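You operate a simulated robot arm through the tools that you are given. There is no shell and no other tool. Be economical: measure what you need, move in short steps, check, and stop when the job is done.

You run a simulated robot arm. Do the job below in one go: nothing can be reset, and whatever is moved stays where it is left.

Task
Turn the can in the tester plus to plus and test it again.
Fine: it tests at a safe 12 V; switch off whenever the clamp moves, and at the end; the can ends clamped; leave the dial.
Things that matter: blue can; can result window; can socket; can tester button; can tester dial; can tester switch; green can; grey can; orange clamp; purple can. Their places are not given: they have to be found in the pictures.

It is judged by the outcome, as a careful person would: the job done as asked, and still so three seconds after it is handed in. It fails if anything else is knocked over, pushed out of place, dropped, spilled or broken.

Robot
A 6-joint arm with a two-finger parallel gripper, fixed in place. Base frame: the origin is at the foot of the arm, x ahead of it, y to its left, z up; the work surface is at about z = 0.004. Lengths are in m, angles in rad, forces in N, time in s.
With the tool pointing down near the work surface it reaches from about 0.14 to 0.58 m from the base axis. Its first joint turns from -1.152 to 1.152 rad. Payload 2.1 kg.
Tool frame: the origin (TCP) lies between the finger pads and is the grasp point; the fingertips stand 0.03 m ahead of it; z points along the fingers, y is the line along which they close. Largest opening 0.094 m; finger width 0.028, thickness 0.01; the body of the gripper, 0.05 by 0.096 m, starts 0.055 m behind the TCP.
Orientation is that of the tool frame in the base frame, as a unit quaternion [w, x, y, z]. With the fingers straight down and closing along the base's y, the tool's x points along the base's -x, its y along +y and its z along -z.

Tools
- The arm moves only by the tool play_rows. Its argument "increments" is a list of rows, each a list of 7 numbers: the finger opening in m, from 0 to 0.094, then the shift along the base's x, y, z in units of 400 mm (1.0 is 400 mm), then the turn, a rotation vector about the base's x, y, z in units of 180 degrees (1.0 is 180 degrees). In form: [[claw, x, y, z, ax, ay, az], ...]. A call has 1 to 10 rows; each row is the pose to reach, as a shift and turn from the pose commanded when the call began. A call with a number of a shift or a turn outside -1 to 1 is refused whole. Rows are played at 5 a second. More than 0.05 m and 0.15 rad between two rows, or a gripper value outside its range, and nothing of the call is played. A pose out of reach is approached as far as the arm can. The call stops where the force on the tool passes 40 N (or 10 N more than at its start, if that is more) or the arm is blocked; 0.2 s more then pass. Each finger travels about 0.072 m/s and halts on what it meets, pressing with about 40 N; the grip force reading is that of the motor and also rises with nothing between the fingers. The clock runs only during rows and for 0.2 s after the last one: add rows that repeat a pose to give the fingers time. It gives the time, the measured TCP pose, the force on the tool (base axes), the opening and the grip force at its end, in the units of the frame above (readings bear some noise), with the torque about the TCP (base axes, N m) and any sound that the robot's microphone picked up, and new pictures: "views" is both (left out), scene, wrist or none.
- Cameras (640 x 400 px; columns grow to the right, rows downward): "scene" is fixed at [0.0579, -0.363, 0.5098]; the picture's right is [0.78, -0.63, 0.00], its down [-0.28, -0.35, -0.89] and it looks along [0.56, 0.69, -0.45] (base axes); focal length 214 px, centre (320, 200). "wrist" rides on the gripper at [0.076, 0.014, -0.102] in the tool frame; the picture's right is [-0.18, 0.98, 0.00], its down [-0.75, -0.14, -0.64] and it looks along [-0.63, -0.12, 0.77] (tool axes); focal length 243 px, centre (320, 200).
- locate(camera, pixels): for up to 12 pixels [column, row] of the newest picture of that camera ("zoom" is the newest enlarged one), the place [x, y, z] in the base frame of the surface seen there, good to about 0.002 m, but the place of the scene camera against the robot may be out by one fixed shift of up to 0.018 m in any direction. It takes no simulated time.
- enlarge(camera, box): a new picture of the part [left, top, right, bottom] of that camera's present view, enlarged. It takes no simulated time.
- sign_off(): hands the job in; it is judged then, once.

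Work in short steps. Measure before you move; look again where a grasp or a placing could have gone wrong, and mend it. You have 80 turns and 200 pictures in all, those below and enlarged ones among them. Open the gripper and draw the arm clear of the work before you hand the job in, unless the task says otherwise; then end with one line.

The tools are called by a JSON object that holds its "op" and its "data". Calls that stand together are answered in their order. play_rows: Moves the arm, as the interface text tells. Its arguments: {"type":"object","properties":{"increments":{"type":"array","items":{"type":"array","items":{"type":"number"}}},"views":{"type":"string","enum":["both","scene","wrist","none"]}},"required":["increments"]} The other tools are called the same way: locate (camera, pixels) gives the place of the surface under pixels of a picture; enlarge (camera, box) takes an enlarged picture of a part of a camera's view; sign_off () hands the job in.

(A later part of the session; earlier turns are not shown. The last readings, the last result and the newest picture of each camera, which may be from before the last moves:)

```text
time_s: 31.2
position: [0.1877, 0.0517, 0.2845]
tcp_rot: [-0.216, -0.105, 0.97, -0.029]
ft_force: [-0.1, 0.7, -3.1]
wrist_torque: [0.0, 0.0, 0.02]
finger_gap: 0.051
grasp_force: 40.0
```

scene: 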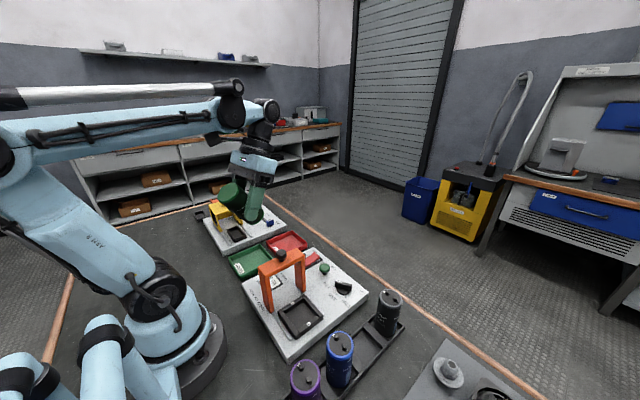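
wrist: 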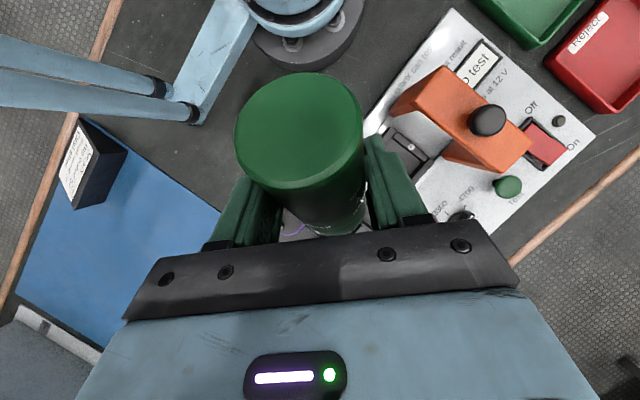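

Continuing the swing to about 58°.

{"op": "play_rows", "data": {"increments": [[0.0, -0.02, 0.056, 0, 0, 0, 0.0389], [0.0, -0.046, 0.1095, 0, 0, 0, 0.0778], [0.0, -0.079, 0.159, 0, 0, 0, 0.1167], [0.0, -0.118, 0.2045, 0, 0, 0, 0.1556], [0.0, -0.162, 0.2445, 0, 0, 0, 0.1944], [0.0, -0.21, 0.279, 0, 0, 0, 0.2333], [0.0, -0.21, 0.279, 0, 0, 0, 0.2333]], "views": "both"}}

```text
time_s: 32.8
position: [0.1063, 0.1644, 0.2865]
tcp_rot: [-0.191, -0.446, 0.868, -0.105]
ft_force: [0.0, 0.1, -2.8]
wrist_torque: [0.02, -0.05, 0.02]
finger_gap: 0.0511
grasp_force: 40.3
```

scene: 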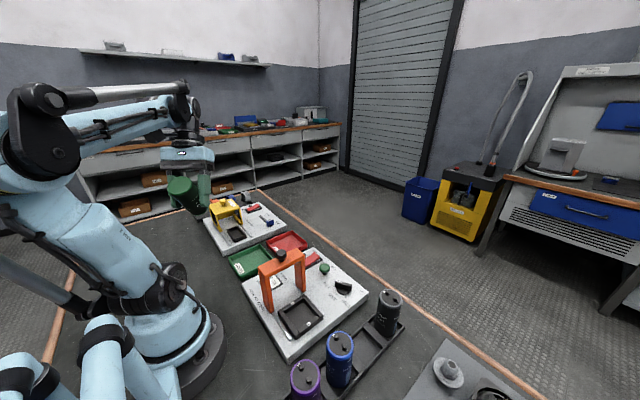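
wrist: 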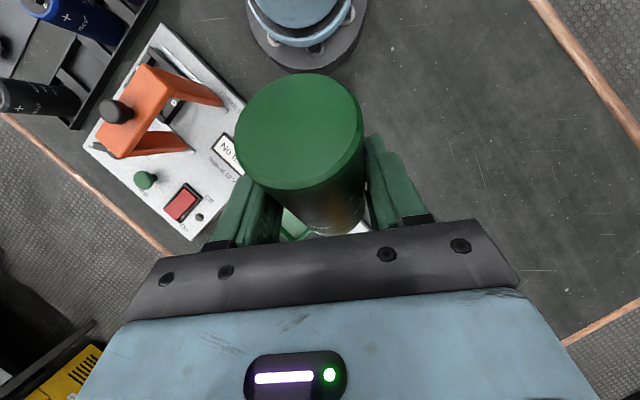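

I measure the can's end face in the wrist view to know its exact axis in hand.

{"op": "locate", "data": {"camera": "wrist", "pixels": [[298, 125], [262, 125], [335, 125], [298, 95], [298, 160], [270, 150], [325, 155], [310, 195], [325, 220], [350, 165], [260, 180]]}}

{"op": "enlarge", "data": {"camera": "wrist", "box": [200, 50, 440, 250]}}

```text
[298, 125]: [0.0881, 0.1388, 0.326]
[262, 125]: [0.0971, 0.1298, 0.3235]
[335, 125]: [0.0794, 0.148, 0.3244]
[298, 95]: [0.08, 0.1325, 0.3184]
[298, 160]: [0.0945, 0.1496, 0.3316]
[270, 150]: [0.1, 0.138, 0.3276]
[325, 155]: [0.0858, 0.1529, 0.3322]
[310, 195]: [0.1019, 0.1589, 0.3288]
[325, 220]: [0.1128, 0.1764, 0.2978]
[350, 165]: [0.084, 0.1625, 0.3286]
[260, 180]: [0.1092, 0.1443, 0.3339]
```

```text
2.00 times, centred on (320, 150) of wrist
```

zoom: 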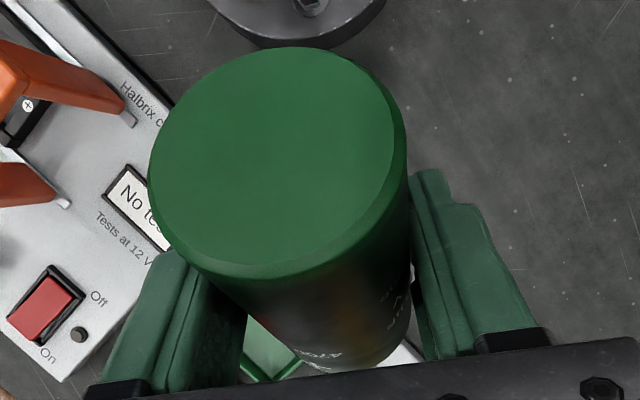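

The can axis in hand is known. I check tray extents to choose the laying spot.

{"op": "locate", "data": {"camera": "scene", "pixels": [[229, 261], [241, 277], [275, 263], [257, 245], [225, 262], [205, 222], [217, 255], [195, 222], [213, 247], [245, 287], [240, 240], [256, 190]]}}

{"op": "enlarge", "data": {"camera": "scene", "box": [180, 170, 300, 290]}}

```text
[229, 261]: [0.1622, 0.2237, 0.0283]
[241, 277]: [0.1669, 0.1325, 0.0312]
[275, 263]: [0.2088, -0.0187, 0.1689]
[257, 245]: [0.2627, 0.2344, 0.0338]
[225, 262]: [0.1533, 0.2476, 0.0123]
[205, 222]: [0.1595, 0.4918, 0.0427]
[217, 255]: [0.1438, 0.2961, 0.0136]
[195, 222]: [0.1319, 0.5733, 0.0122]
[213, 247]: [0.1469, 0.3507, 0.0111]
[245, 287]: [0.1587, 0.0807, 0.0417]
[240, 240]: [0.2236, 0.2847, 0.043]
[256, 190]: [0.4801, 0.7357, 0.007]
```

```text
3.33 times, centred on (240, 230) of scene
```

zoom: 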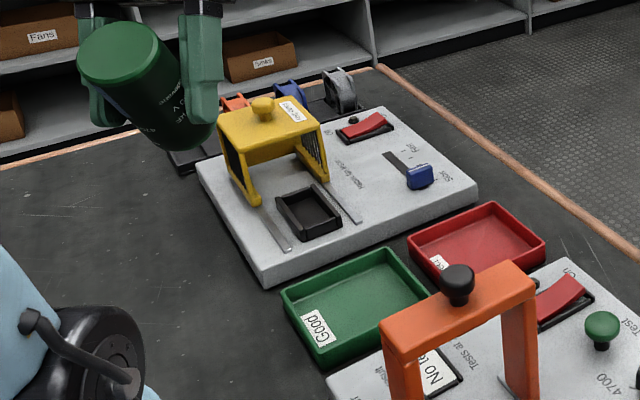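

Free strip is x<0.155, y 0.12–0.3. I move to above (0.115, 0.24) and then tilt the hand outward to bring the can horizontal.

{"op": "play_rows", "data": {"increments": [[0.0, 0.005, 0.04, -0.04, 0, 0, 0.015], [0.0, 0.01, 0.08, -0.1, 0, 0, 0.03], [0.0, 0.015, 0.12, -0.16, 0, 0, 0.045], [0.0, 0.022, 0.16, -0.2, 0, 0, 0.0556], [0.0, 0.022, 0.189, -0.22, 0, 0, 0.0556], [0.0, 0.022, 0.189, -0.22, 0, 0, 0.0556]], "views": "none"}}

{"op": "play_rows", "data": {"increments": [[0.0, 0, 0, 0, 0.04, -0.0174, 0], [0.0, 0, 0, 0, 0.08, -0.0347, 0], [0.0, 0, 0, 0, 0.12, -0.052, 0], [0.0, 0, 0, 0, 0.16, -0.0695, 0], [0.0, 0, 0, 0, 0.2, -0.087, 0], [0.0, 0, 0, 0, 0.24, -0.104, 0], [0.0, 0, 0, 0, 0.272, -0.118, 0], [0.0, 0, 0, 0, 0.304, -0.132, 0], [0.0, 0, 0, 0, 0.304, -0.132, 0]], "views": "both"}}

```text
time_s: 34.2
position: [0.1208, 0.2369, 0.198]
tcp_rot: [-0.182, -0.519, 0.826, -0.12]
ft_force: [-0.6, -0.3, -2.1]
wrist_torque: [0.03, -0.02, 0.02]
finger_gap: 0.051
grasp_force: 39.4
out of reach, approached as far as the arm can: row 5, 6
```

```text
time_s: 36.2
position: [0.1208, 0.2374, 0.1985]
tcp_rot: [0.243, -0.509, 0.808, 0.17]
ft_force: [0.5, -0.9, -3.0]
wrist_torque: [-0.02, -0.01, 0.0]
finger_gap: 0.0507
grasp_force: 40.2
```

scene: 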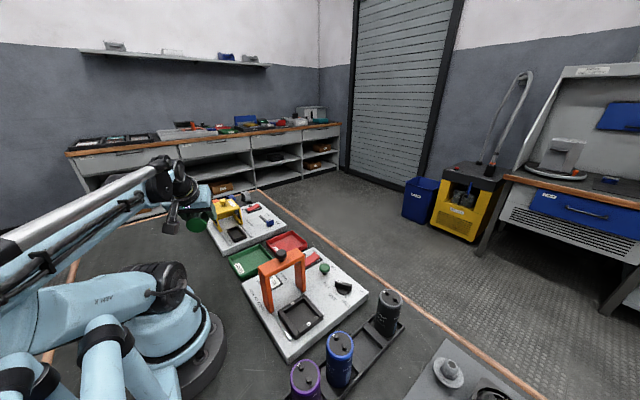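
wrist: 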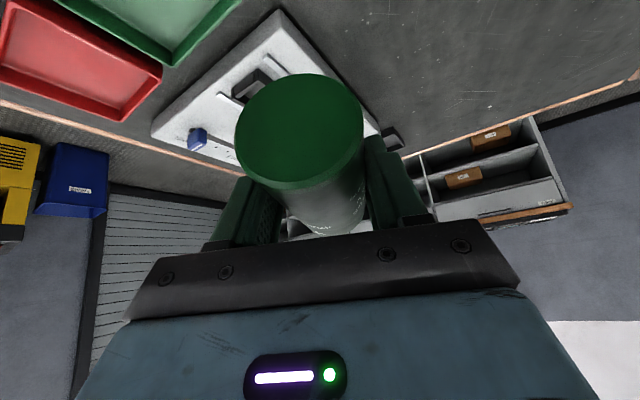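

Reached with 34.5° outward tilt. I check the can's end normal before lowering.

{"op": "locate", "data": {"camera": "wrist", "pixels": [[262, 125], [335, 125], [298, 95], [298, 165], [298, 130], [310, 210], [320, 180], [330, 225]]}}

```text
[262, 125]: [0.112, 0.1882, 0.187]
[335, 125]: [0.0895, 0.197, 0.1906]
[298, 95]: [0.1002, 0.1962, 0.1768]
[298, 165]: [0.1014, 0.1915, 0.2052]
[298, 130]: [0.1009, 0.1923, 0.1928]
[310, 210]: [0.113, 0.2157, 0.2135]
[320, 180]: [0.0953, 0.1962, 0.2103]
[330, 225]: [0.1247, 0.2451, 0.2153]
```

The b-end dips ~5°, so I undo 4°, shift −x by 13 mm to clear the tray, and lower to near the table.

{"op": "play_rows", "data": {"increments": [[0.0, -0.016, 0, -0.03, -0.02, 0.009, 0], [0.0, -0.032, 0, -0.08, -0.02, 0.009, 0], [0.0, -0.032, 0, -0.16, -0.02, 0.009, 0], [0.0, -0.032, 0, -0.24, -0.02, 0.009, 0], [0.0, -0.032, 0, -0.32, -0.02, 0.009, 0], [0.0, -0.032, 0, -0.38, -0.02, 0.009, 0], [0.0, -0.032, 0, -0.38, -0.02, 0.009, 0]], "views": "both"}}

```text
time_s: 37.8
position: [0.113, 0.2426, 0.0489]
tcp_rot: [0.215, -0.515, 0.816, 0.152]
ft_force: [0.8, 0.1, -2.8]
wrist_torque: [0.02, 0.02, 0.02]
finger_gap: 0.0507
grasp_force: 39.9
out of reach, approached as far as the arm can: row 3
```

scene: 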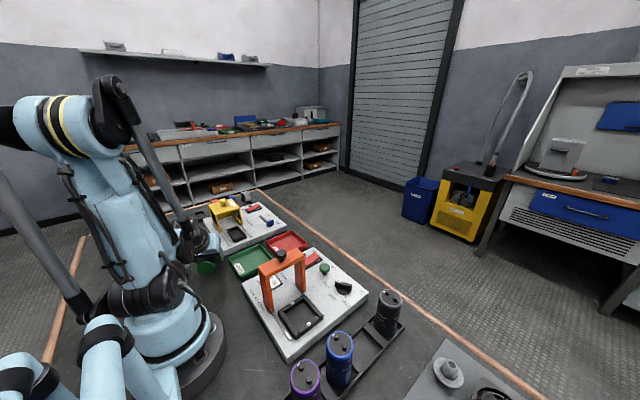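
wrist: 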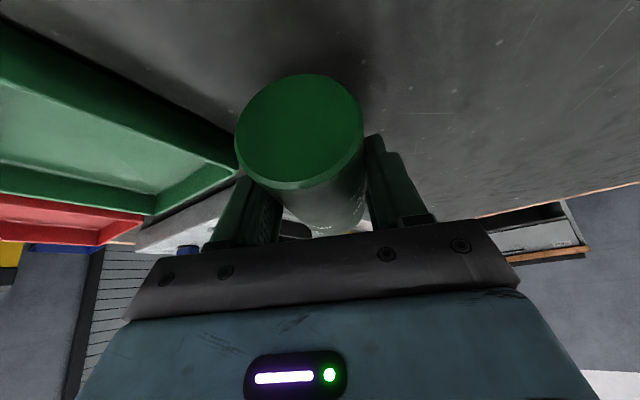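

Nearly there. I check the tray edge near the left finger and the can height.

{"op": "locate", "data": {"camera": "wrist", "pixels": [[236, 165], [200, 196], [160, 214], [298, 90], [298, 130], [298, 170], [318, 205], [280, 60], [150, 235], [345, 210]]}}

```text
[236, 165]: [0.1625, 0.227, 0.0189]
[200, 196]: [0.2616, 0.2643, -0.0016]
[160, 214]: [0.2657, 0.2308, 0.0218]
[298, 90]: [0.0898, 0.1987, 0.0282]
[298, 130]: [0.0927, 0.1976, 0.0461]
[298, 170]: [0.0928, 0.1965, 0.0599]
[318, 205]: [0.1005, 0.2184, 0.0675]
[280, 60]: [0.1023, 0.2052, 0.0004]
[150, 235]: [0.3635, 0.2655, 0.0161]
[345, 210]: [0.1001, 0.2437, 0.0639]
```

Tray clearance is about 7 mm, fine. The can's axis is ~19 mm too high; I lower in small steps.

{"op": "play_rows", "data": {"increments": [[0.0, 0, 0, -0.015, 0, 0, 0], [0.0, 0, 0, -0.03, 0, 0, 0], [0.0, 0, 0, -0.038, 0, 0, 0], [0.0, 0, 0, -0.043, 0, 0, 0], [0.0, 0, 0, -0.046, 0, 0, 0], [0.0, 0, 0, -0.046, 0, 0, 0]], "views": "wrist"}}

```text
time_s: 39.2
position: [0.1134, 0.2422, 0.0481]
tcp_rot: [0.215, -0.515, 0.816, 0.152]
ft_force: [0.2, 0.3, -2.2]
wrist_torque: [0.03, 0.03, 0.01]
finger_gap: 0.0511
grasp_force: 40.0
out of reach, approached as far as the arm can: row 1, 2, 3, 4, 5, 6
```

wrist: 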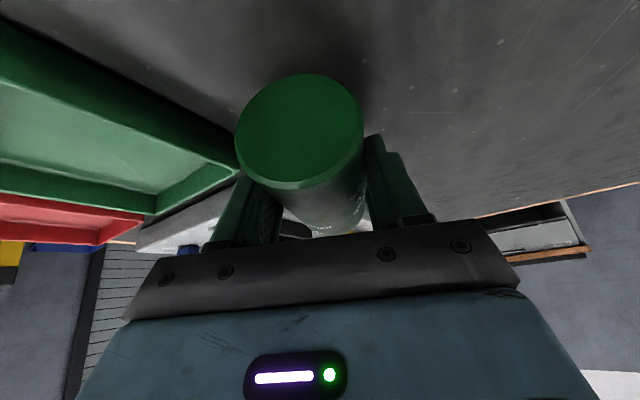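

The arm is too folded to go lower here. I yaw +11° and move slightly outward (+y), then lower.

{"op": "play_rows", "data": {"increments": [[0.0, -0.01, 0.025, 0.01, 0, 0, 0.032], [0.0, -0.02, 0.05, 0.01, 0, 0, 0.064], [0.0, -0.02, 0.055, 0.0, 0, 0, 0.064], [0.0, -0.02, 0.055, -0.015, 0, 0, 0.064], [0.0, -0.02, 0.055, -0.025, 0, 0, 0.064], [0.0, -0.02, 0.055, -0.033, 0, 0, 0.064], [0.0, -0.02, 0.055, -0.04, 0, 0, 0.064], [0.0, -0.02, 0.055, -0.04, 0, 0, 0.064]], "views": "both"}}

```text
time_s: 41.0
position: [0.1021, 0.2601, 0.0467]
tcp_rot: [0.2, -0.594, 0.76, 0.172]
ft_force: [0.7, -0.6, -3.1]
wrist_torque: [0.02, -0.02, -0.01]
finger_gap: 0.0508
grasp_force: 39.9
out of reach, approached as far as the arm can: row 4, 5, 6, 7, 8
```

scene: 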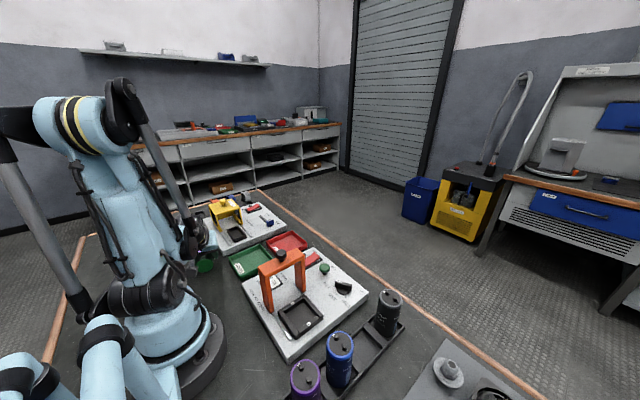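
wrist: 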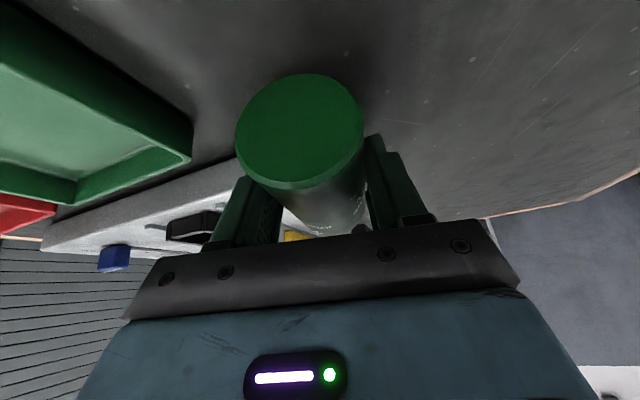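

Still blocked by arm folding. I reduce the outward tilt by 15° (b-end up), then lower so that the can's lower end touches the table and it pivots flat in the pads.

{"op": "play_rows", "data": {"increments": [[0.0, 0, 0, 0.01, -0.041, 0.0085, 0], [0.0, 0, 0, 0.01, -0.082, 0.017, 0], [0.0, 0, 0, 0.0, -0.082, 0.017, 0], [0.0, 0, 0, -0.008, -0.082, 0.017, 0], [0.0, 0, 0, -0.016, -0.082, 0.017, 0], [0.0, 0, 0, -0.024, -0.082, 0.017, 0], [0.0, 0, 0, -0.032, -0.082, 0.017, 0], [0.0, 0, 0, -0.032, -0.082, 0.017, 0]], "views": "wrist"}}

```text
time_s: 42.8
position: [0.1099, 0.2551, 0.0341]
tcp_rot: [0.101, -0.609, 0.781, 0.089]
ft_force: [-6.5, -1.2, 16.6]
wrist_torque: [0.76, -0.01, 0.24]
finger_gap: 0.0508
grasp_force: 39.7
out of reach, approached as far as the arm can: row 2, 3, 4, 5, 6, 7, 8
```

wrist: 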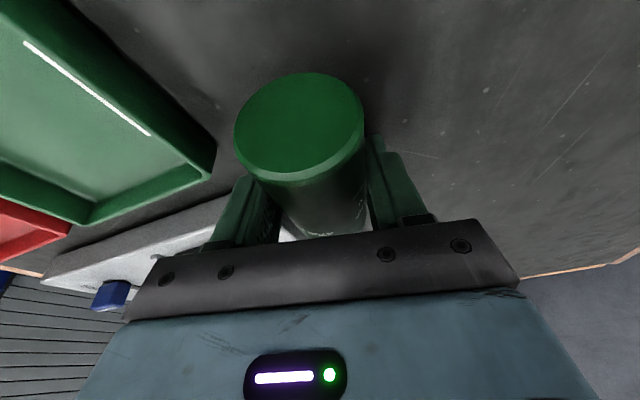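

Contact: 16.6 N upward, torque 0.76. I check the can's tilt now.

{"op": "locate", "data": {"camera": "wrist", "pixels": [[262, 125], [335, 125], [298, 90], [298, 165], [298, 130], [312, 195], [320, 225], [216, 150]]}}

```text
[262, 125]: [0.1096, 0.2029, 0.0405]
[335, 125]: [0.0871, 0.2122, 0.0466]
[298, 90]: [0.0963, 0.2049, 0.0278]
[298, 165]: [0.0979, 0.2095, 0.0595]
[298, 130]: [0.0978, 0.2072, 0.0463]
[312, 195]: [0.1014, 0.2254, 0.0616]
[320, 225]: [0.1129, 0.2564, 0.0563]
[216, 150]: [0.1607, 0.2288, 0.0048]
```

Only ~9° left to flat (b-end 15 mm up). I open slightly so the can settles between the fingers.

{"op": "play_rows", "data": {"increments": [[0.052, 0, 0, 0, 0, 0, 0], [0.053, 0, 0, 0, 0, 0, 0], [0.055, 0, 0, 0, 0, 0, 0], [0.057, 0, 0, 0, 0, 0, 0], [0.06, 0, 0, 0, 0, 0, 0], [0.06, 0, 0, 0, 0, 0, 0]], "views": "wrist"}}

```text
time_s: 44.2
position: [0.1112, 0.2542, 0.0339]
tcp_rot: [0.102, -0.61, 0.781, 0.09]
ft_force: [-0.9, 0.2, 0.2]
wrist_torque: [-0.01, -0.02, -0.02]
finger_gap: 0.0599
grasp_force: 0.1
```

wrist: 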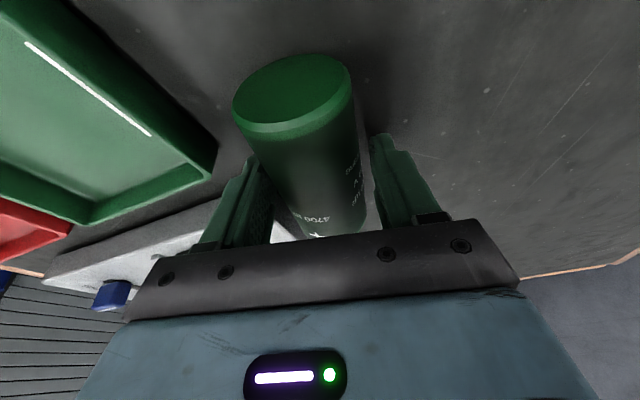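

The can lies flat between the fingers. I open a bit more and rise straight up.

{"op": "play_rows", "data": {"increments": [[0.064, 0, 0, 0.02, 0, 0, 0], [0.066, 0, 0, 0.06, 0, 0, 0], [0.066, 0, 0, 0.12, 0, 0, 0], [0.066, 0, 0, 0.2, 0, 0, 0], [0.066, 0, 0, 0.3, 0, 0, 0], [0.066, 0, 0, 0.4, 0, 0, 0], [0.066, 0, 0, 0.4, 0, 0, 0]], "views": "both"}}

```text
time_s: 45.8
position: [0.1116, 0.2545, 0.1924]
tcp_rot: [0.102, -0.61, 0.781, 0.089]
ft_force: [-0.5, 0.5, 0.1]
wrist_torque: [0.01, 0.01, 0.0]
finger_gap: 0.0659
grasp_force: 0.0
```

scene: 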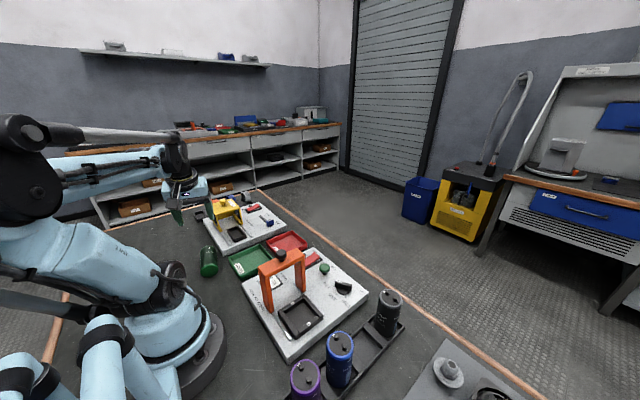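
wrist: 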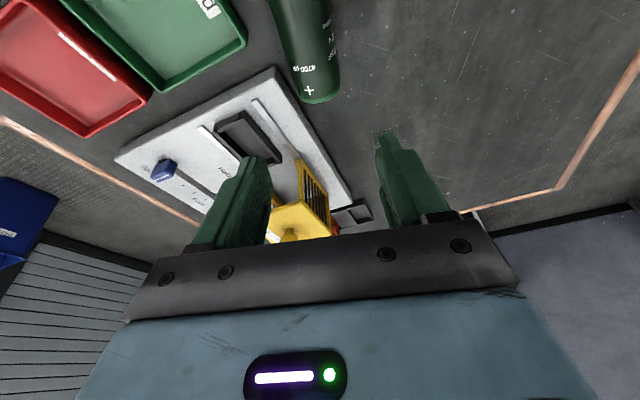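

The can lies at about (0.107, 0.25), bottom pointing towards −y. Next I bring the hand vertical and re-measure, to pick it up lying and re-lay it in a better direction for a tilted regrasp.

{"op": "play_rows", "data": {"increments": [[0.075, 0, -0.02, 0.02, -0.043, 0.008, 0], [0.08, 0, -0.05, 0.04, -0.085, 0.016, 0], [0.08, 0, -0.08, 0.06, -0.085, 0.016, 0], [0.08, 0, -0.08, 0.06, -0.085, 0.016, 0]], "views": "wrist"}}

```text
time_s: 46.8
position: [0.1128, 0.2218, 0.2179]
tcp_rot: [-0.001, -0.615, 0.789, -0.001]
ft_force: [-0.3, 0.0, -0.9]
wrist_torque: [-0.02, 0.03, 0.0]
finger_gap: 0.0799
grasp_force: 0.1
out of reach, approached as far as the arm can: row 2
```

wrist: 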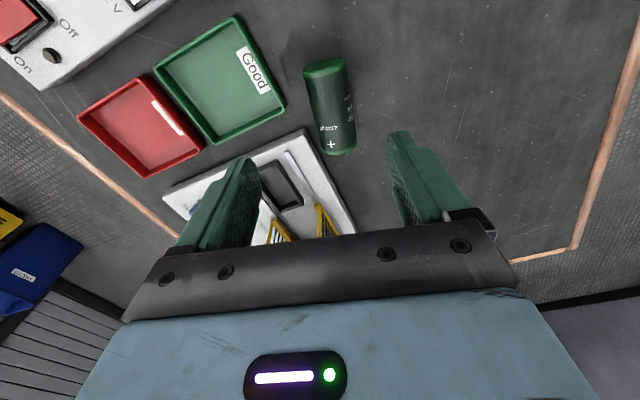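

{"op": "locate", "data": {"camera": "wrist", "pixels": [[326, 78], [330, 100], [337, 148], [310, 100], [350, 95], [322, 145], [352, 140], [325, 63], [330, 135]]}}

{"op": "enlarge", "data": {"camera": "wrist", "box": [250, 40, 410, 170]}}

```text
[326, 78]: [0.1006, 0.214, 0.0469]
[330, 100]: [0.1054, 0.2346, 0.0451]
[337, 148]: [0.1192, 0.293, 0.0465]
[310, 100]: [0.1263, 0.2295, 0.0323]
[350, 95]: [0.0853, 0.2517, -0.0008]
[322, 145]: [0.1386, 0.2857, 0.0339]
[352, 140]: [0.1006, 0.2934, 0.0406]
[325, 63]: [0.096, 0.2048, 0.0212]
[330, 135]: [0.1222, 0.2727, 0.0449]
```

```text
3.08 times, centred on (330, 105) of wrist
```

zoom: 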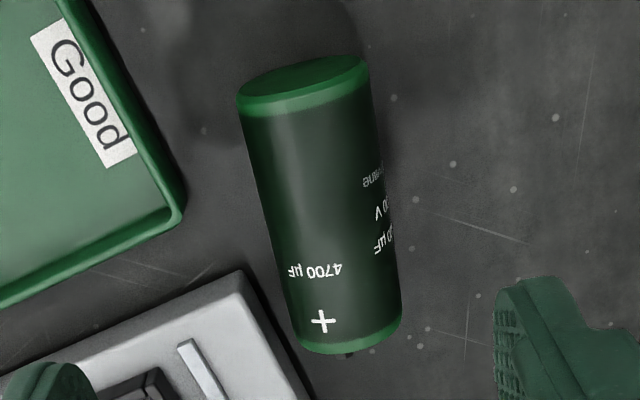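

Can centre (0.109,0.252), bottom end near (0.098,0.207). I grasp vertically at (0.104,0.230), tips just above the table.

{"op": "play_rows", "data": {"increments": [[0.07, -0.022, 0.0205, -0.1, 0, 0, 0], [0.068, -0.022, 0.0205, -0.2, 0, 0, 0], [0.068, -0.022, 0.0205, -0.3, 0, 0, 0], [0.068, -0.022, 0.0205, -0.38, 0, 0, 0], [0.068, -0.022, 0.0205, -0.445, 0, 0, 0], [0.06, -0.022, 0.0205, -0.445, 0, 0, 0], [0.05, -0.022, 0.0205, -0.445, 0, 0, 0], [0.03, -0.022, 0.0205, -0.445, 0, 0, 0], [0.0, -0.022, 0.0205, -0.445, 0, 0, 0], [0.0, -0.022, 0.0205, -0.445, 0, 0, 0]], "views": "wrist"}}

```text
time_s: 49.0
position: [0.1129, 0.2266, 0.0411]
tcp_rot: [0.001, -0.615, 0.789, 0.0]
ft_force: [3.1, 7.1, 22.9]
wrist_torque: [-0.27, -0.04, 0.07]
finger_gap: 0.0465
grasp_force: 39.9
out of reach, approached as far as the arm can: row 1, 2, 3, 4, 5, 6, 7, 8, 9, 10
```

wrist: 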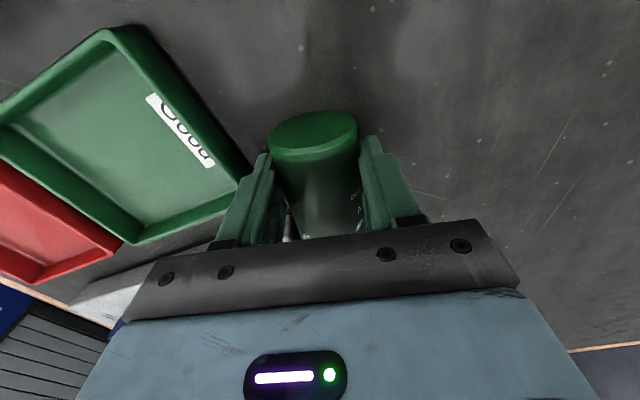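

Gripped (46.5 mm). I lift slowly, then turn it by −105° so that its bottom points to about (−0.87, 0.5), moving to (0.085, 0.17).

{"op": "play_rows", "data": {"increments": [[0.0, 0, 0, 0.03, 0, 0, 0], [0.0, 0, 0, 0.08, 0, 0, 0], [0.0, 0, -0.01, 0.14, 0, 0, 0], [0.0, -0.005, -0.02, 0.2, 0, 0, 0], [0.0, -0.01, -0.03, 0.25, 0, 0, -0.045], [0.0, -0.02, -0.05, 0.25, 0, 0, -0.09], [0.0, -0.03, -0.07, 0.25, 0, 0, -0.135], [0.0, -0.04, -0.09, 0.25, 0, 0, -0.18], [0.0, -0.05, -0.11, 0.25, 0, 0, -0.225], [0.0, -0.06, -0.13, 0.25, 0, 0, -0.27]], "views": "scene"}}

{"op": "play_rows", "data": {"increments": [[0.0, 0, 0, 0, 0, 0, -0.045], [0.0, 0, 0, 0, 0, 0, -0.09], [0.0, 0, 0, 0, 0, 0, -0.135], [0.0, 0, 0, 0, 0, 0, -0.18], [0.0, 0, 0, 0, 0, 0, -0.225], [0.0, 0, 0, 0, 0, 0, -0.27], [0.0, 0, 0, 0, 0, 0, -0.316], [0.0, 0, 0, 0, 0, 0, -0.316]], "views": "both"}}

```text
time_s: 51.2
position: [0.0893, 0.1721, 0.1416]
tcp_rot: [0.0, -0.235, 0.972, -0.001]
ft_force: [0.1, -0.1, -2.9]
wrist_torque: [-0.04, 0.09, -0.01]
finger_gap: 0.0466
grasp_force: 40.3
```

scene: 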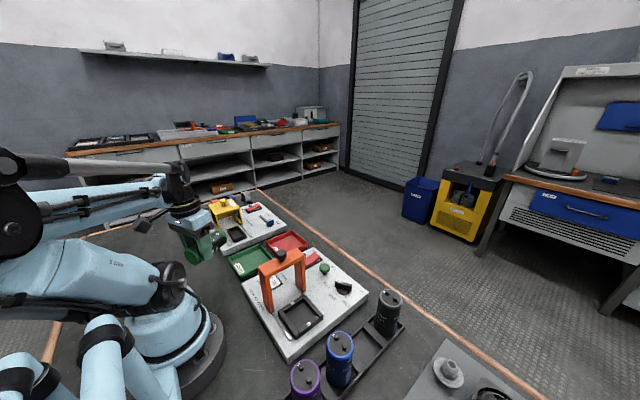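

```text
time_s: 53.0
position: [0.0883, 0.1737, 0.1407]
tcp_rot: [0.0, 0.256, 0.967, 0.0]
ft_force: [-0.5, 0.2, -2.2]
wrist_torque: [0.03, 0.06, 0.02]
finger_gap: 0.0465
grasp_force: 40.4
```

scene: 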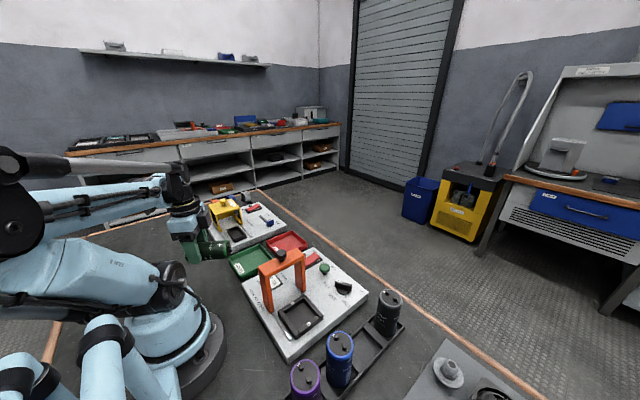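
wrist: 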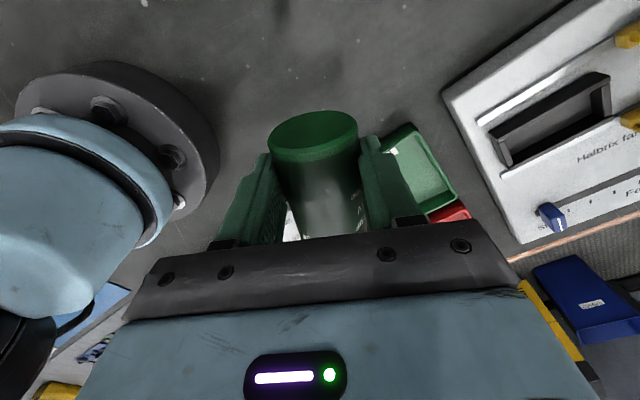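

Now the bottom points to (−0.87, 0.5). I lower it to the table and release gently.

{"op": "play_rows", "data": {"increments": [[0.0, 0, 0, -0.06, 0, 0, 0], [0.0, 0, 0, -0.12, 0, 0, 0], [0.0, 0, 0, -0.18, 0, 0, 0], [0.0, 0, 0, -0.22, 0, 0, 0], [0.0, 0, 0, -0.24, 0, 0, 0], [0.0, 0, 0, -0.247, 0, 0, 0], [0.048, 0, 0, -0.247, 0, 0, 0], [0.051, 0, 0, -0.247, 0, 0, 0], [0.056, 0, 0, -0.247, 0, 0, 0], [0.06, 0, 0, -0.247, 0, 0, 0]], "views": "none"}}

{"op": "play_rows", "data": {"increments": [[0.064, 0, 0, 0.03, 0, 0, 0], [0.066, 0, 0, 0.08, 0, 0, 0], [0.07, 0, 0, 0.16, 0, 0, 0], [0.07, 0, 0, 0.26, 0, 0, 0], [0.07, 0.03, 0, 0.36, 0, 0, 0], [0.07, 0.1, -0.05, 0.4, 0, 0, 0], [0.07, 0.1, -0.05, 0.4, 0, 0, 0]], "views": "both"}}

```text
time_s: 55.2
position: [0.0875, 0.1732, 0.0414]
tcp_rot: [-0.001, 0.255, 0.967, 0.0]
ft_force: [0.2, 0.3, 0.4]
wrist_torque: [0.0, -0.01, -0.01]
finger_gap: 0.0603
grasp_force: 0.0
```

```text
time_s: 56.8
position: [0.1302, 0.154, 0.201]
tcp_rot: [-0.001, 0.255, 0.967, 0.001]
ft_force: [0.4, -0.7, 0.2]
wrist_torque: [0.02, 0.0, 0.0]
finger_gap: 0.0701
grasp_force: 0.2
```

scene: 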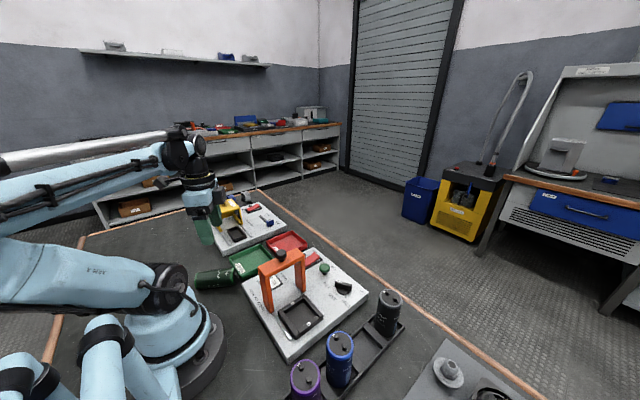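
wrist: 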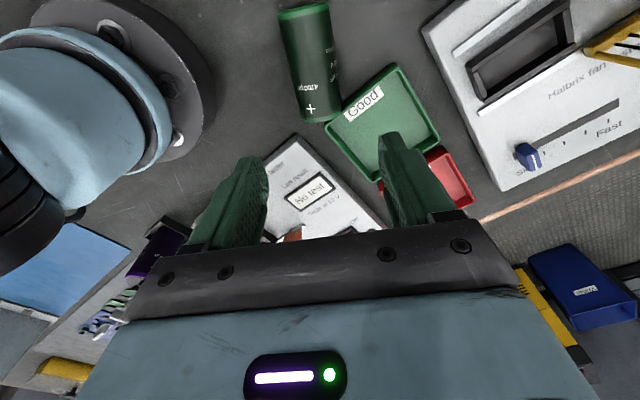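

I measure the can's new pose and its gap to the tray.

{"op": "locate", "data": {"camera": "wrist", "pixels": [[304, 25], [310, 60], [318, 108], [290, 60], [328, 55], [300, 112], [335, 105], [303, 7], [326, 125], [332, 122], [320, 122], [345, 110]]}}

{"op": "enlarge", "data": {"camera": "wrist", "box": [250, 0, 410, 130]}}

```text
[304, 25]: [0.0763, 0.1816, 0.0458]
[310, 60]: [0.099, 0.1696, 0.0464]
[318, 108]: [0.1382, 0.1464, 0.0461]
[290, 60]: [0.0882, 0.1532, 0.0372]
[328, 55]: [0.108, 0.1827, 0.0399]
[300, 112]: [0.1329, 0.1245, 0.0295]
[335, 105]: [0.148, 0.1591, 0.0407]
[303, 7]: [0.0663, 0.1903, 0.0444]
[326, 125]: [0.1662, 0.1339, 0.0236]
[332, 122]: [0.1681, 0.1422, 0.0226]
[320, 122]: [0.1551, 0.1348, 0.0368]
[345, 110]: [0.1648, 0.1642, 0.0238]
```

```text
3.08 times, centred on (330, 65) of wrist
```

zoom: 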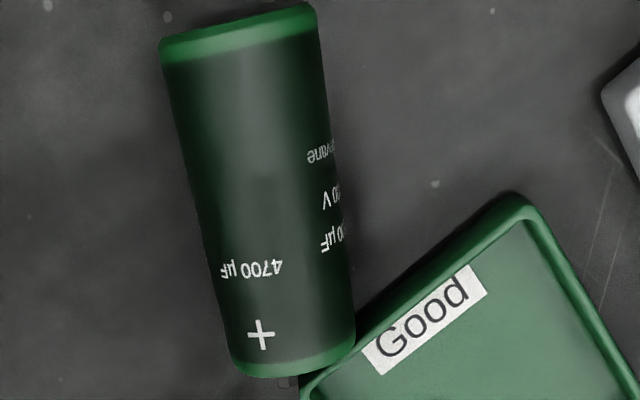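

Can axis: bottom (0.064,0.191) → top (0.151,0.14). I tilt the hand 50° towards the can's bottom direction while staying high.

{"op": "play_rows", "data": {"increments": [[0.07, 0.016, -0.01, 0, 0.023, 0.0405, 0], [0.07, 0.032, -0.02, 0, 0.046, 0.081, 0], [0.07, 0.048, -0.03, 0, 0.069, 0.1215, 0], [0.07, 0.064, -0.04, 0, 0.092, 0.162, 0], [0.07, 0.08, -0.05, 0, 0.115, 0.2025, 0], [0.07, 0.0945, -0.0575, 0, 0.1375, 0.242, 0], [0.07, 0.0945, -0.0575, 0, 0.1375, 0.242, 0]], "views": "both"}}

```text
time_s: 58.4
position: [0.1369, 0.2069, 0.2036]
tcp_rot: [-0.408, 0.231, 0.876, 0.109]
ft_force: [0.1, -0.2, 0.5]
wrist_torque: [-0.03, -0.03, 0.01]
finger_gap: 0.0697
grasp_force: 0.0
out of reach, approached as far as the arm can: row 5, 6, 7
```

scene: 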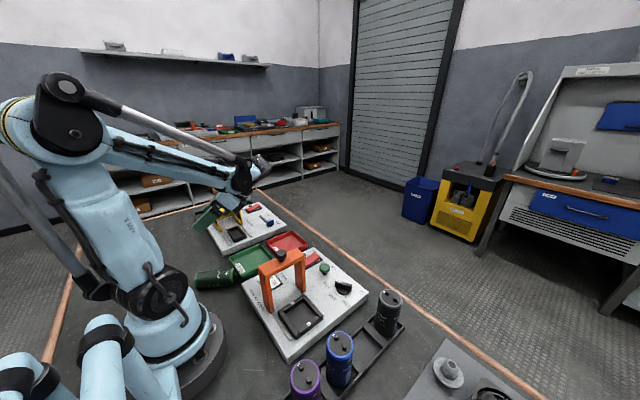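
wrist: 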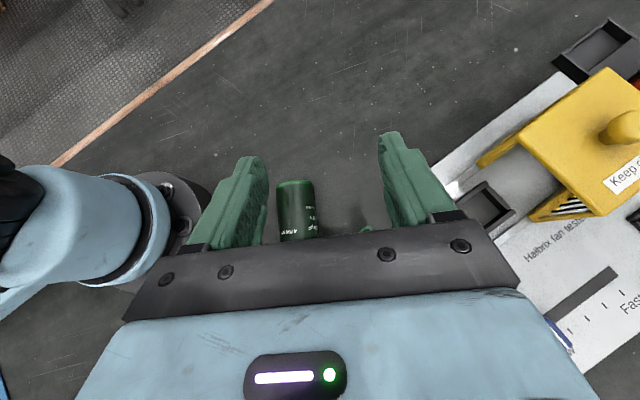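

50° tilt works but the position was limited up high; lower down the forearm slope helps. I move laterally while descending to above the can, then to a pre-grasp.

{"op": "play_rows", "data": {"increments": [[0.07, 0.005, -0.03, -0.06, 0, 0, 0], [0.07, 0.012, -0.07, -0.12, 0, 0, 0], [0.07, 0.02, -0.11, -0.17, 0, 0, 0], [0.07, 0.027, -0.15, -0.22, 0, 0, 0], [0.07, 0.027, -0.162, -0.22, 0, 0, 0], [0.07, 0.027, -0.162, -0.22, 0, 0, 0]], "views": "both"}}

```text
time_s: 59.8
position: [0.1274, 0.2029, 0.1157]
tcp_rot: [-0.408, 0.231, 0.876, 0.109]
ft_force: [-0.2, -0.2, -0.4]
wrist_torque: [0.02, -0.02, -0.03]
finger_gap: 0.0701
grasp_force: 0.2
out of reach, approached as far as the arm can: row 1, 2, 3, 4, 5, 6
```

scene: 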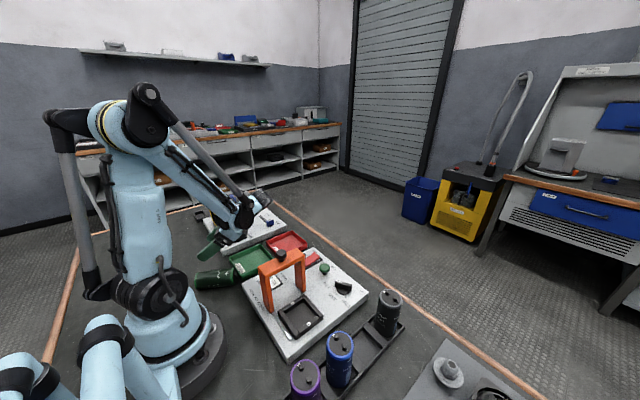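
wrist: 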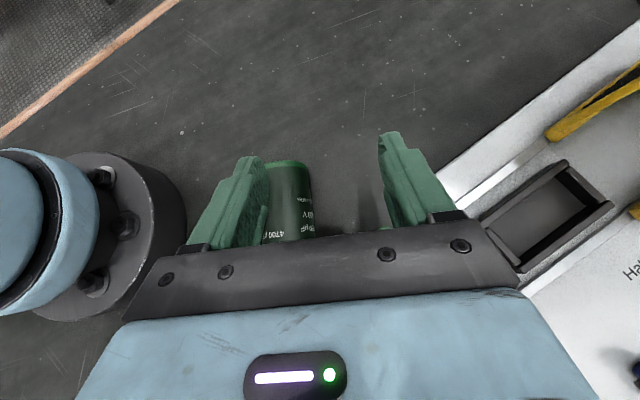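

Lateral reach is limited at this tilt up here. Instead I'll go vertical, straddle the can low, and then tilt in place. First back to vertical above the grasp point (0.1145, 0.161).

{"op": "play_rows", "data": {"increments": [[0.068, 0, 0, 0.05, -0.015, -0.027, 0], [0.068, 0, 0, 0.1, -0.04, -0.07, 0], [0.068, 0, 0, 0.15, -0.063, -0.11, 0], [0.068, -0.01, -0.03, 0.2, -0.086, -0.151, 0], [0.068, -0.02, -0.06, 0.21, -0.109, -0.192, 0], [0.068, -0.032, -0.105, 0.21, -0.1375, -0.242, 0], [0.068, -0.032, -0.105, 0.21, -0.1375, -0.242, 0], [0.068, -0.032, -0.105, 0.1, -0.1375, -0.242, 0], [0.068, -0.032, -0.105, 0.1, -0.1375, -0.242, 0]], "views": "wrist"}}

```text
refused: row 2 steps farther than a row can; nothing moved
```

A step was too large; I even out the rotation steps.

{"op": "play_rows", "data": {"increments": [[0.068, 0, 0, 0.05, -0.02, -0.035, 0], [0.068, 0, 0, 0.1, -0.04, -0.07, 0], [0.068, 0, 0, 0.15, -0.06, -0.105, 0], [0.068, -0.01, -0.03, 0.2, -0.08, -0.14, 0], [0.068, -0.02, -0.06, 0.21, -0.1, -0.175, 0], [0.068, -0.026, -0.085, 0.21, -0.12, -0.21, 0], [0.068, -0.032, -0.105, 0.21, -0.1375, -0.242, 0], [0.068, -0.032, -0.105, 0.1, -0.1375, -0.242, 0], [0.068, -0.032, -0.105, 0.03, -0.1375, -0.242, 0], [0.068, -0.032, -0.105, 0.03, -0.1375, -0.242, 0]], "views": "wrist"}}

```text
time_s: 62.0
position: [0.1117, 0.1709, 0.1263]
tcp_rot: [-0.001, 0.254, 0.967, 0.0]
ft_force: [0.7, 0.0, 0.5]
wrist_torque: [0.0, -0.01, -0.01]
finger_gap: 0.068
grasp_force: 0.1
```

wrist: 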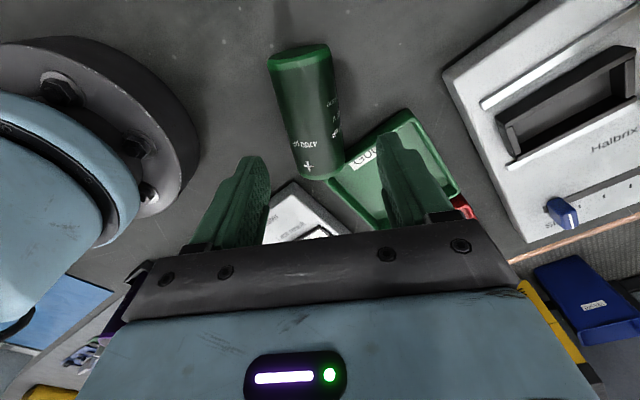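

Aligned; I descend to straddle the can at (0.1145,0.161,0.040), then tilt the hand in place.

{"op": "play_rows", "data": {"increments": [[0.068, 0.007, -0.025, -0.07, 0, 0, 0], [0.068, 0.007, -0.025, -0.14, 0, 0, 0], [0.068, 0.007, -0.025, -0.216, 0, 0, 0], [0.068, 0.007, -0.025, -0.216, 0.0225, 0.0395, 0], [0.068, 0.007, -0.025, -0.216, 0.045, 0.079, 0], [0.068, 0.007, -0.025, -0.216, 0.0675, 0.1185, 0], [0.068, 0.007, -0.025, -0.216, 0.09, 0.158, 0], [0.068, 0.007, -0.025, -0.216, 0.1125, 0.1975, 0], [0.068, 0.007, -0.025, -0.216, 0.1375, 0.24, 0], [0.068, 0.007, -0.025, -0.216, 0.1375, 0.24, 0]], "views": "both"}}

```text
refused: row 9 steps farther than a row can; nothing moved
```

Slightly too large a last step; I shrink it.

{"op": "play_rows", "data": {"increments": [[0.068, 0.007, -0.025, -0.07, 0, 0, 0], [0.068, 0.007, -0.025, -0.14, 0, 0, 0], [0.068, 0.007, -0.025, -0.216, 0, 0, 0], [0.068, 0.007, -0.025, -0.216, 0.0225, 0.0395, 0], [0.068, 0.007, -0.025, -0.216, 0.045, 0.079, 0], [0.068, 0.007, -0.025, -0.216, 0.0675, 0.1185, 0], [0.068, 0.007, -0.025, -0.216, 0.09, 0.158, 0], [0.068, 0.007, -0.025, -0.216, 0.1125, 0.1975, 0], [0.068, 0.007, -0.025, -0.216, 0.135, 0.237, 0], [0.068, 0.007, -0.025, -0.216, 0.135, 0.237, 0]], "views": "both"}}

```text
time_s: 64.2
position: [0.1113, 0.1902, 0.0636]
tcp_rot: [-0.402, 0.232, 0.879, 0.108]
ft_force: [-0.2, -0.1, -0.2]
wrist_torque: [0.03, 0.02, -0.03]
finger_gap: 0.0679
grasp_force: 0.1
out of reach, approached as far as the arm can: row 8, 9, 10
```

scene: 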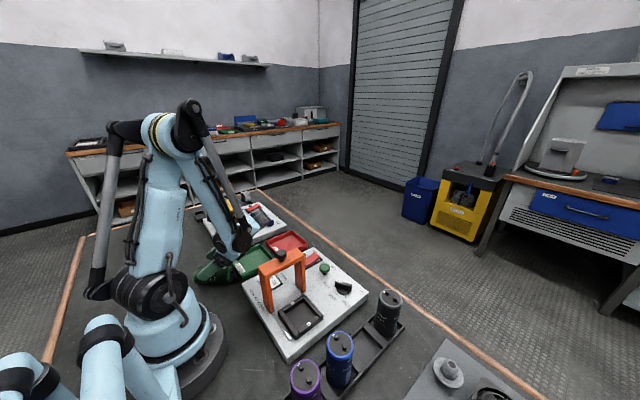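
wrist: 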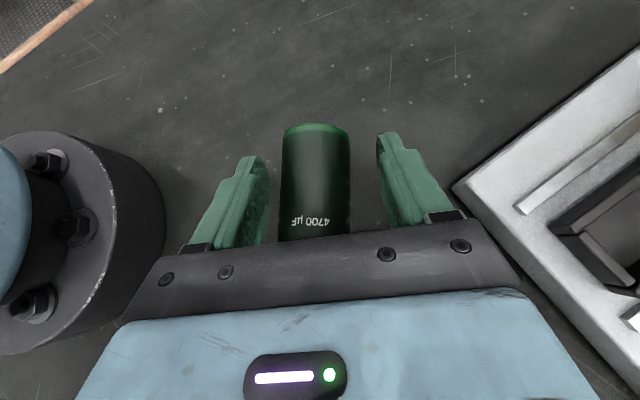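

Beyond ~36° the arm folds too far and drifted sideways. I measure where the can is now.

{"op": "locate", "data": {"camera": "wrist", "pixels": [[316, 140], [316, 170], [318, 215], [290, 190], [343, 190], [316, 126], [285, 135], [348, 135]]}}

{"op": "enlarge", "data": {"camera": "scene", "box": [170, 210, 310, 310]}}

```text
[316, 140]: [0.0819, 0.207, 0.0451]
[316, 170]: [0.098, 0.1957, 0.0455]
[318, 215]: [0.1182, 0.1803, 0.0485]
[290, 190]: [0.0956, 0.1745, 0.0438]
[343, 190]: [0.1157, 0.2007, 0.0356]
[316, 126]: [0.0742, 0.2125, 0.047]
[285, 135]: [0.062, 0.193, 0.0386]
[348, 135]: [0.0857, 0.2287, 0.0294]
```

```text
4.00 times, centred on (240, 260) of scene
```

zoom: 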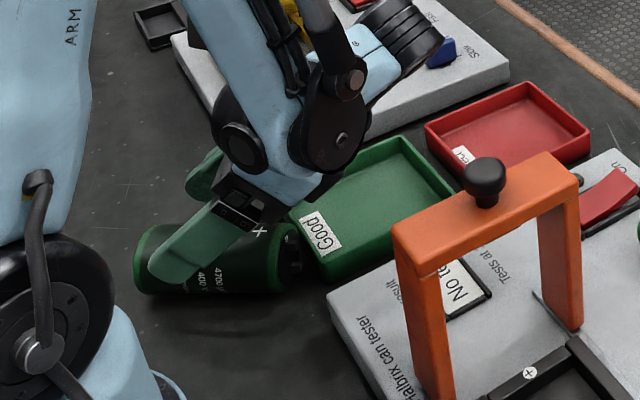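

The finger rolled the can ~23 mm sideways; it now lies straddled at the centre (0.112,0.184), axis angle 144°. I reduce tilt to ~36°, yaw −6°, and settle at the grasp height.

{"op": "play_rows", "data": {"increments": [[0.068, 0.005, -0.005, 0.0, -0.018, -0.032, -0.015], [0.068, 0.01, -0.012, 0.0, -0.036, -0.064, -0.033], [0.068, 0.015, -0.02, -0.025, -0.036, -0.064, -0.033], [0.068, 0.019, -0.028, -0.054, -0.036, -0.064, -0.033], [0.068, 0.019, -0.028, -0.054, -0.036, -0.064, -0.033]], "views": "both"}}

```text
time_s: 65.4
position: [0.1215, 0.1789, 0.0442]
tcp_rot: [-0.292, 0.288, 0.906, 0.101]
ft_force: [-1.2, 0.9, -0.6]
wrist_torque: [0.0, -0.02, 0.02]
finger_gap: 0.0677
grasp_force: 0.0
```

scene: 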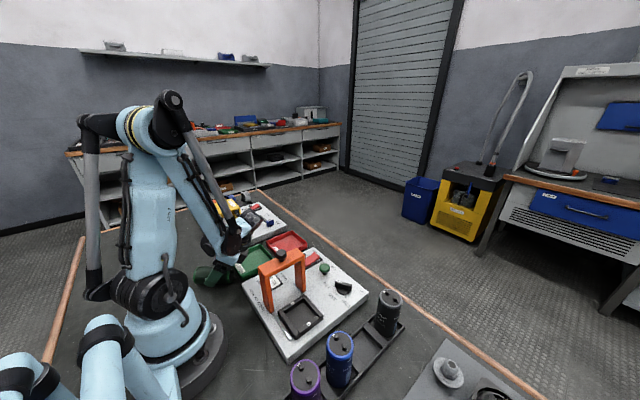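
wrist: 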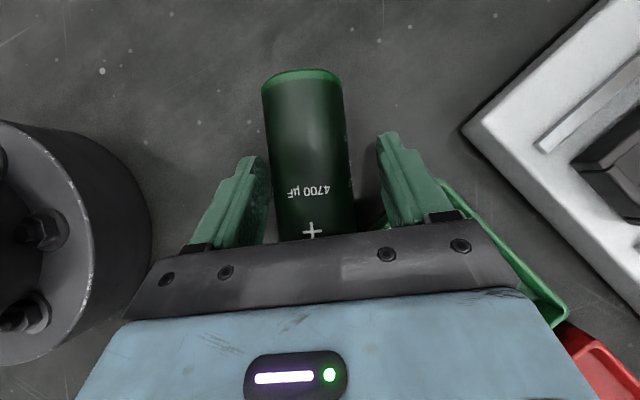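

Reached: tilt 36°, straddling. I close and make a small lift.

{"op": "play_rows", "data": {"increments": [[0.058, 0, 0, 0, 0, 0, 0], [0.05, 0, 0, 0, 0, 0, 0], [0.04, 0, 0, 0, 0, 0, 0], [0.02, 0, 0, 0, 0, 0, 0], [0.0, 0, 0, 0, 0, 0, 0], [0.0, 0, 0, 0, 0, 0, 0], [0.0, 0, 0, 0.02, 0, 0, 0], [0.0, 0, 0, 0.06, 0, 0, 0], [0.0, 0.01, 0.0, 0.12, 0, 0, 0], [0.0, 0.02, 0.0, 0.2, 0, 0, 0]], "views": "both"}}

```text
time_s: 67.6
position: [0.1258, 0.1782, 0.1233]
tcp_rot: [-0.292, 0.287, 0.907, 0.1]
ft_force: [-0.3, 0.4, -2.0]
wrist_torque: [-0.03, -0.03, 0.01]
finger_gap: 0.0467
grasp_force: 40.1
```

scene: 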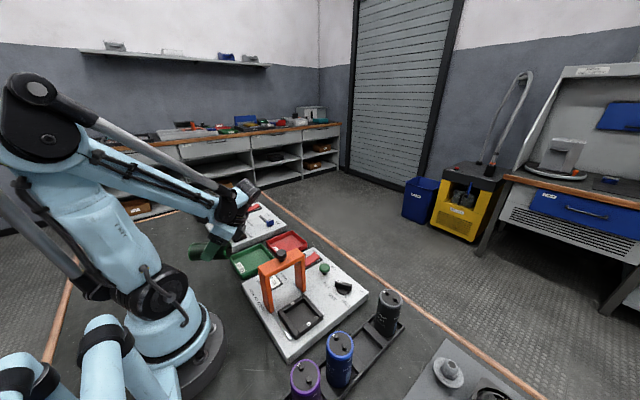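
wrist: 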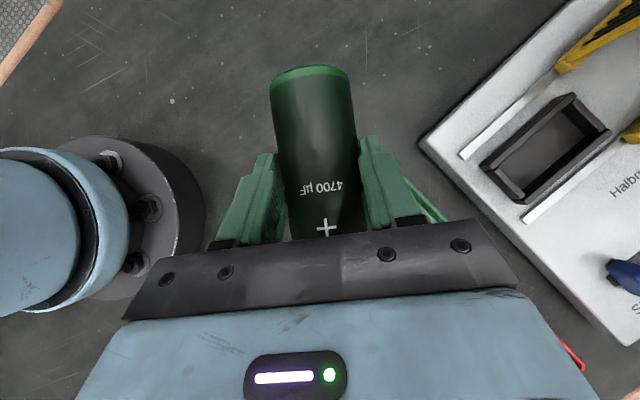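

Held firmly. I make the hand vertical, raise, and yaw by about +176° so that the hand can later lean to the tester side when standing the can up.

{"op": "play_rows", "data": {"increments": [[0.0, 0.01, 0.01, 0.04, -0.0236, -0.0324, 0], [0.0, 0.02, 0.02, 0.08, -0.0472, -0.0648, 0], [0.0, 0.03, 0.03, 0.12, -0.0708, -0.0972, 0], [0.0, 0.04, 0.04, 0.16, -0.0944, -0.1296, 0], [0.0, 0.045, 0.05, 0.2, -0.118, -0.162, 0], [0.0, 0.045, 0.05, 0.2, -0.118, -0.162, 0]], "views": "none"}}

{"op": "play_rows", "data": {"increments": [[0.0, 0, 0, 0, 0, 0, 0.0445], [0.0, 0, 0, 0, 0, 0, 0.089], [0.0, 0, 0, 0, 0, 0, 0.1335], [0.0, 0, 0, 0, 0, 0, 0.178], [0.0, 0, 0, 0, 0, 0, 0.2225], [0.0, 0, 0, 0, 0, 0, 0.267], [0.0, 0, 0, 0, 0, 0, 0.3115], [0.0, 0, 0, 0, 0, 0, 0.356], [0.0, 0, 0, 0, 0, 0, 0.4005], [0.0, 0, 0, 0, 0, 0, 0.445]], "views": "none"}}

{"op": "play_rows", "data": {"increments": [[0.0, 0, 0, 0, 0, 0, 0.0445], [0.0, 0, 0, 0, 0, 0, 0.089], [0.0, 0, 0, 0, 0, 0, 0.1335], [0.0, 0, 0, 0, 0, 0, 0.178], [0.0, 0, 0, 0, 0, 0, 0.2225], [0.0, 0, 0, 0, 0, 0, 0.267], [0.0, 0, 0, 0, 0, 0, 0.3115], [0.0, 0, 0, 0, 0, 0, 0.356], [0.0, 0, 0, 0, 0, 0, 0.4005], [0.0, 0, 0, 0, 0, 0, 0.445]], "views": "both"}}

```text
time_s: 69.0
position: [0.1464, 0.1976, 0.2025]
tcp_rot: [0.002, 0.302, 0.953, 0.002]
ft_force: [-0.3, 0.2, -2.8]
wrist_torque: [0.0, 0.04, -0.01]
finger_gap: 0.0465
grasp_force: 40.2
```

```text
time_s: 71.2
position: [0.1452, 0.1984, 0.2038]
tcp_rot: [0.0, -0.385, 0.923, 0.002]
ft_force: [0.5, -0.2, -2.9]
wrist_torque: [-0.01, 0.02, 0.02]
finger_gap: 0.0466
grasp_force: 39.8
```

```text
time_s: 73.4
position: [0.146, 0.1971, 0.2035]
tcp_rot: [0.002, 0.888, -0.46, -0.002]
ft_force: [0.6, 0.4, -2.3]
wrist_torque: [0.03, 0.03, 0.04]
finger_gap: 0.0464
grasp_force: 39.8
```

scene: 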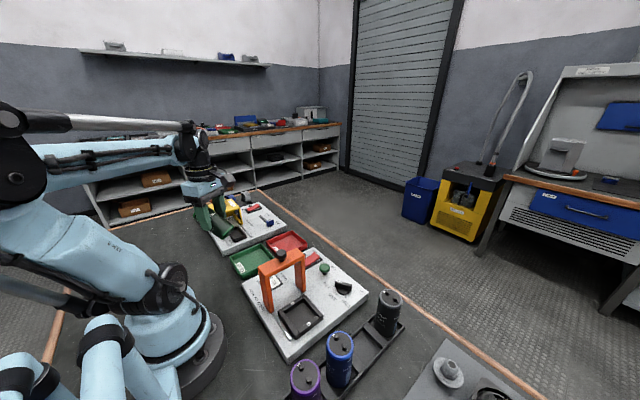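
wrist: 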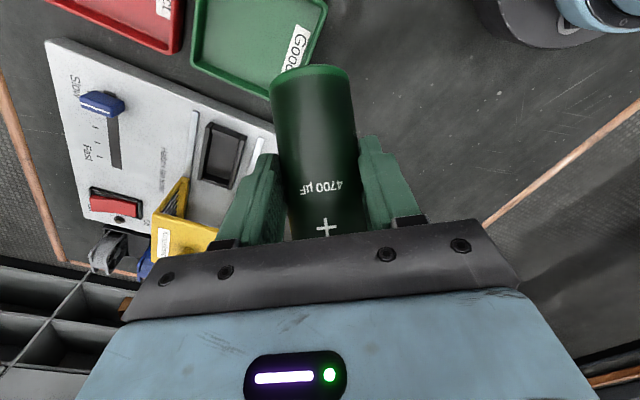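

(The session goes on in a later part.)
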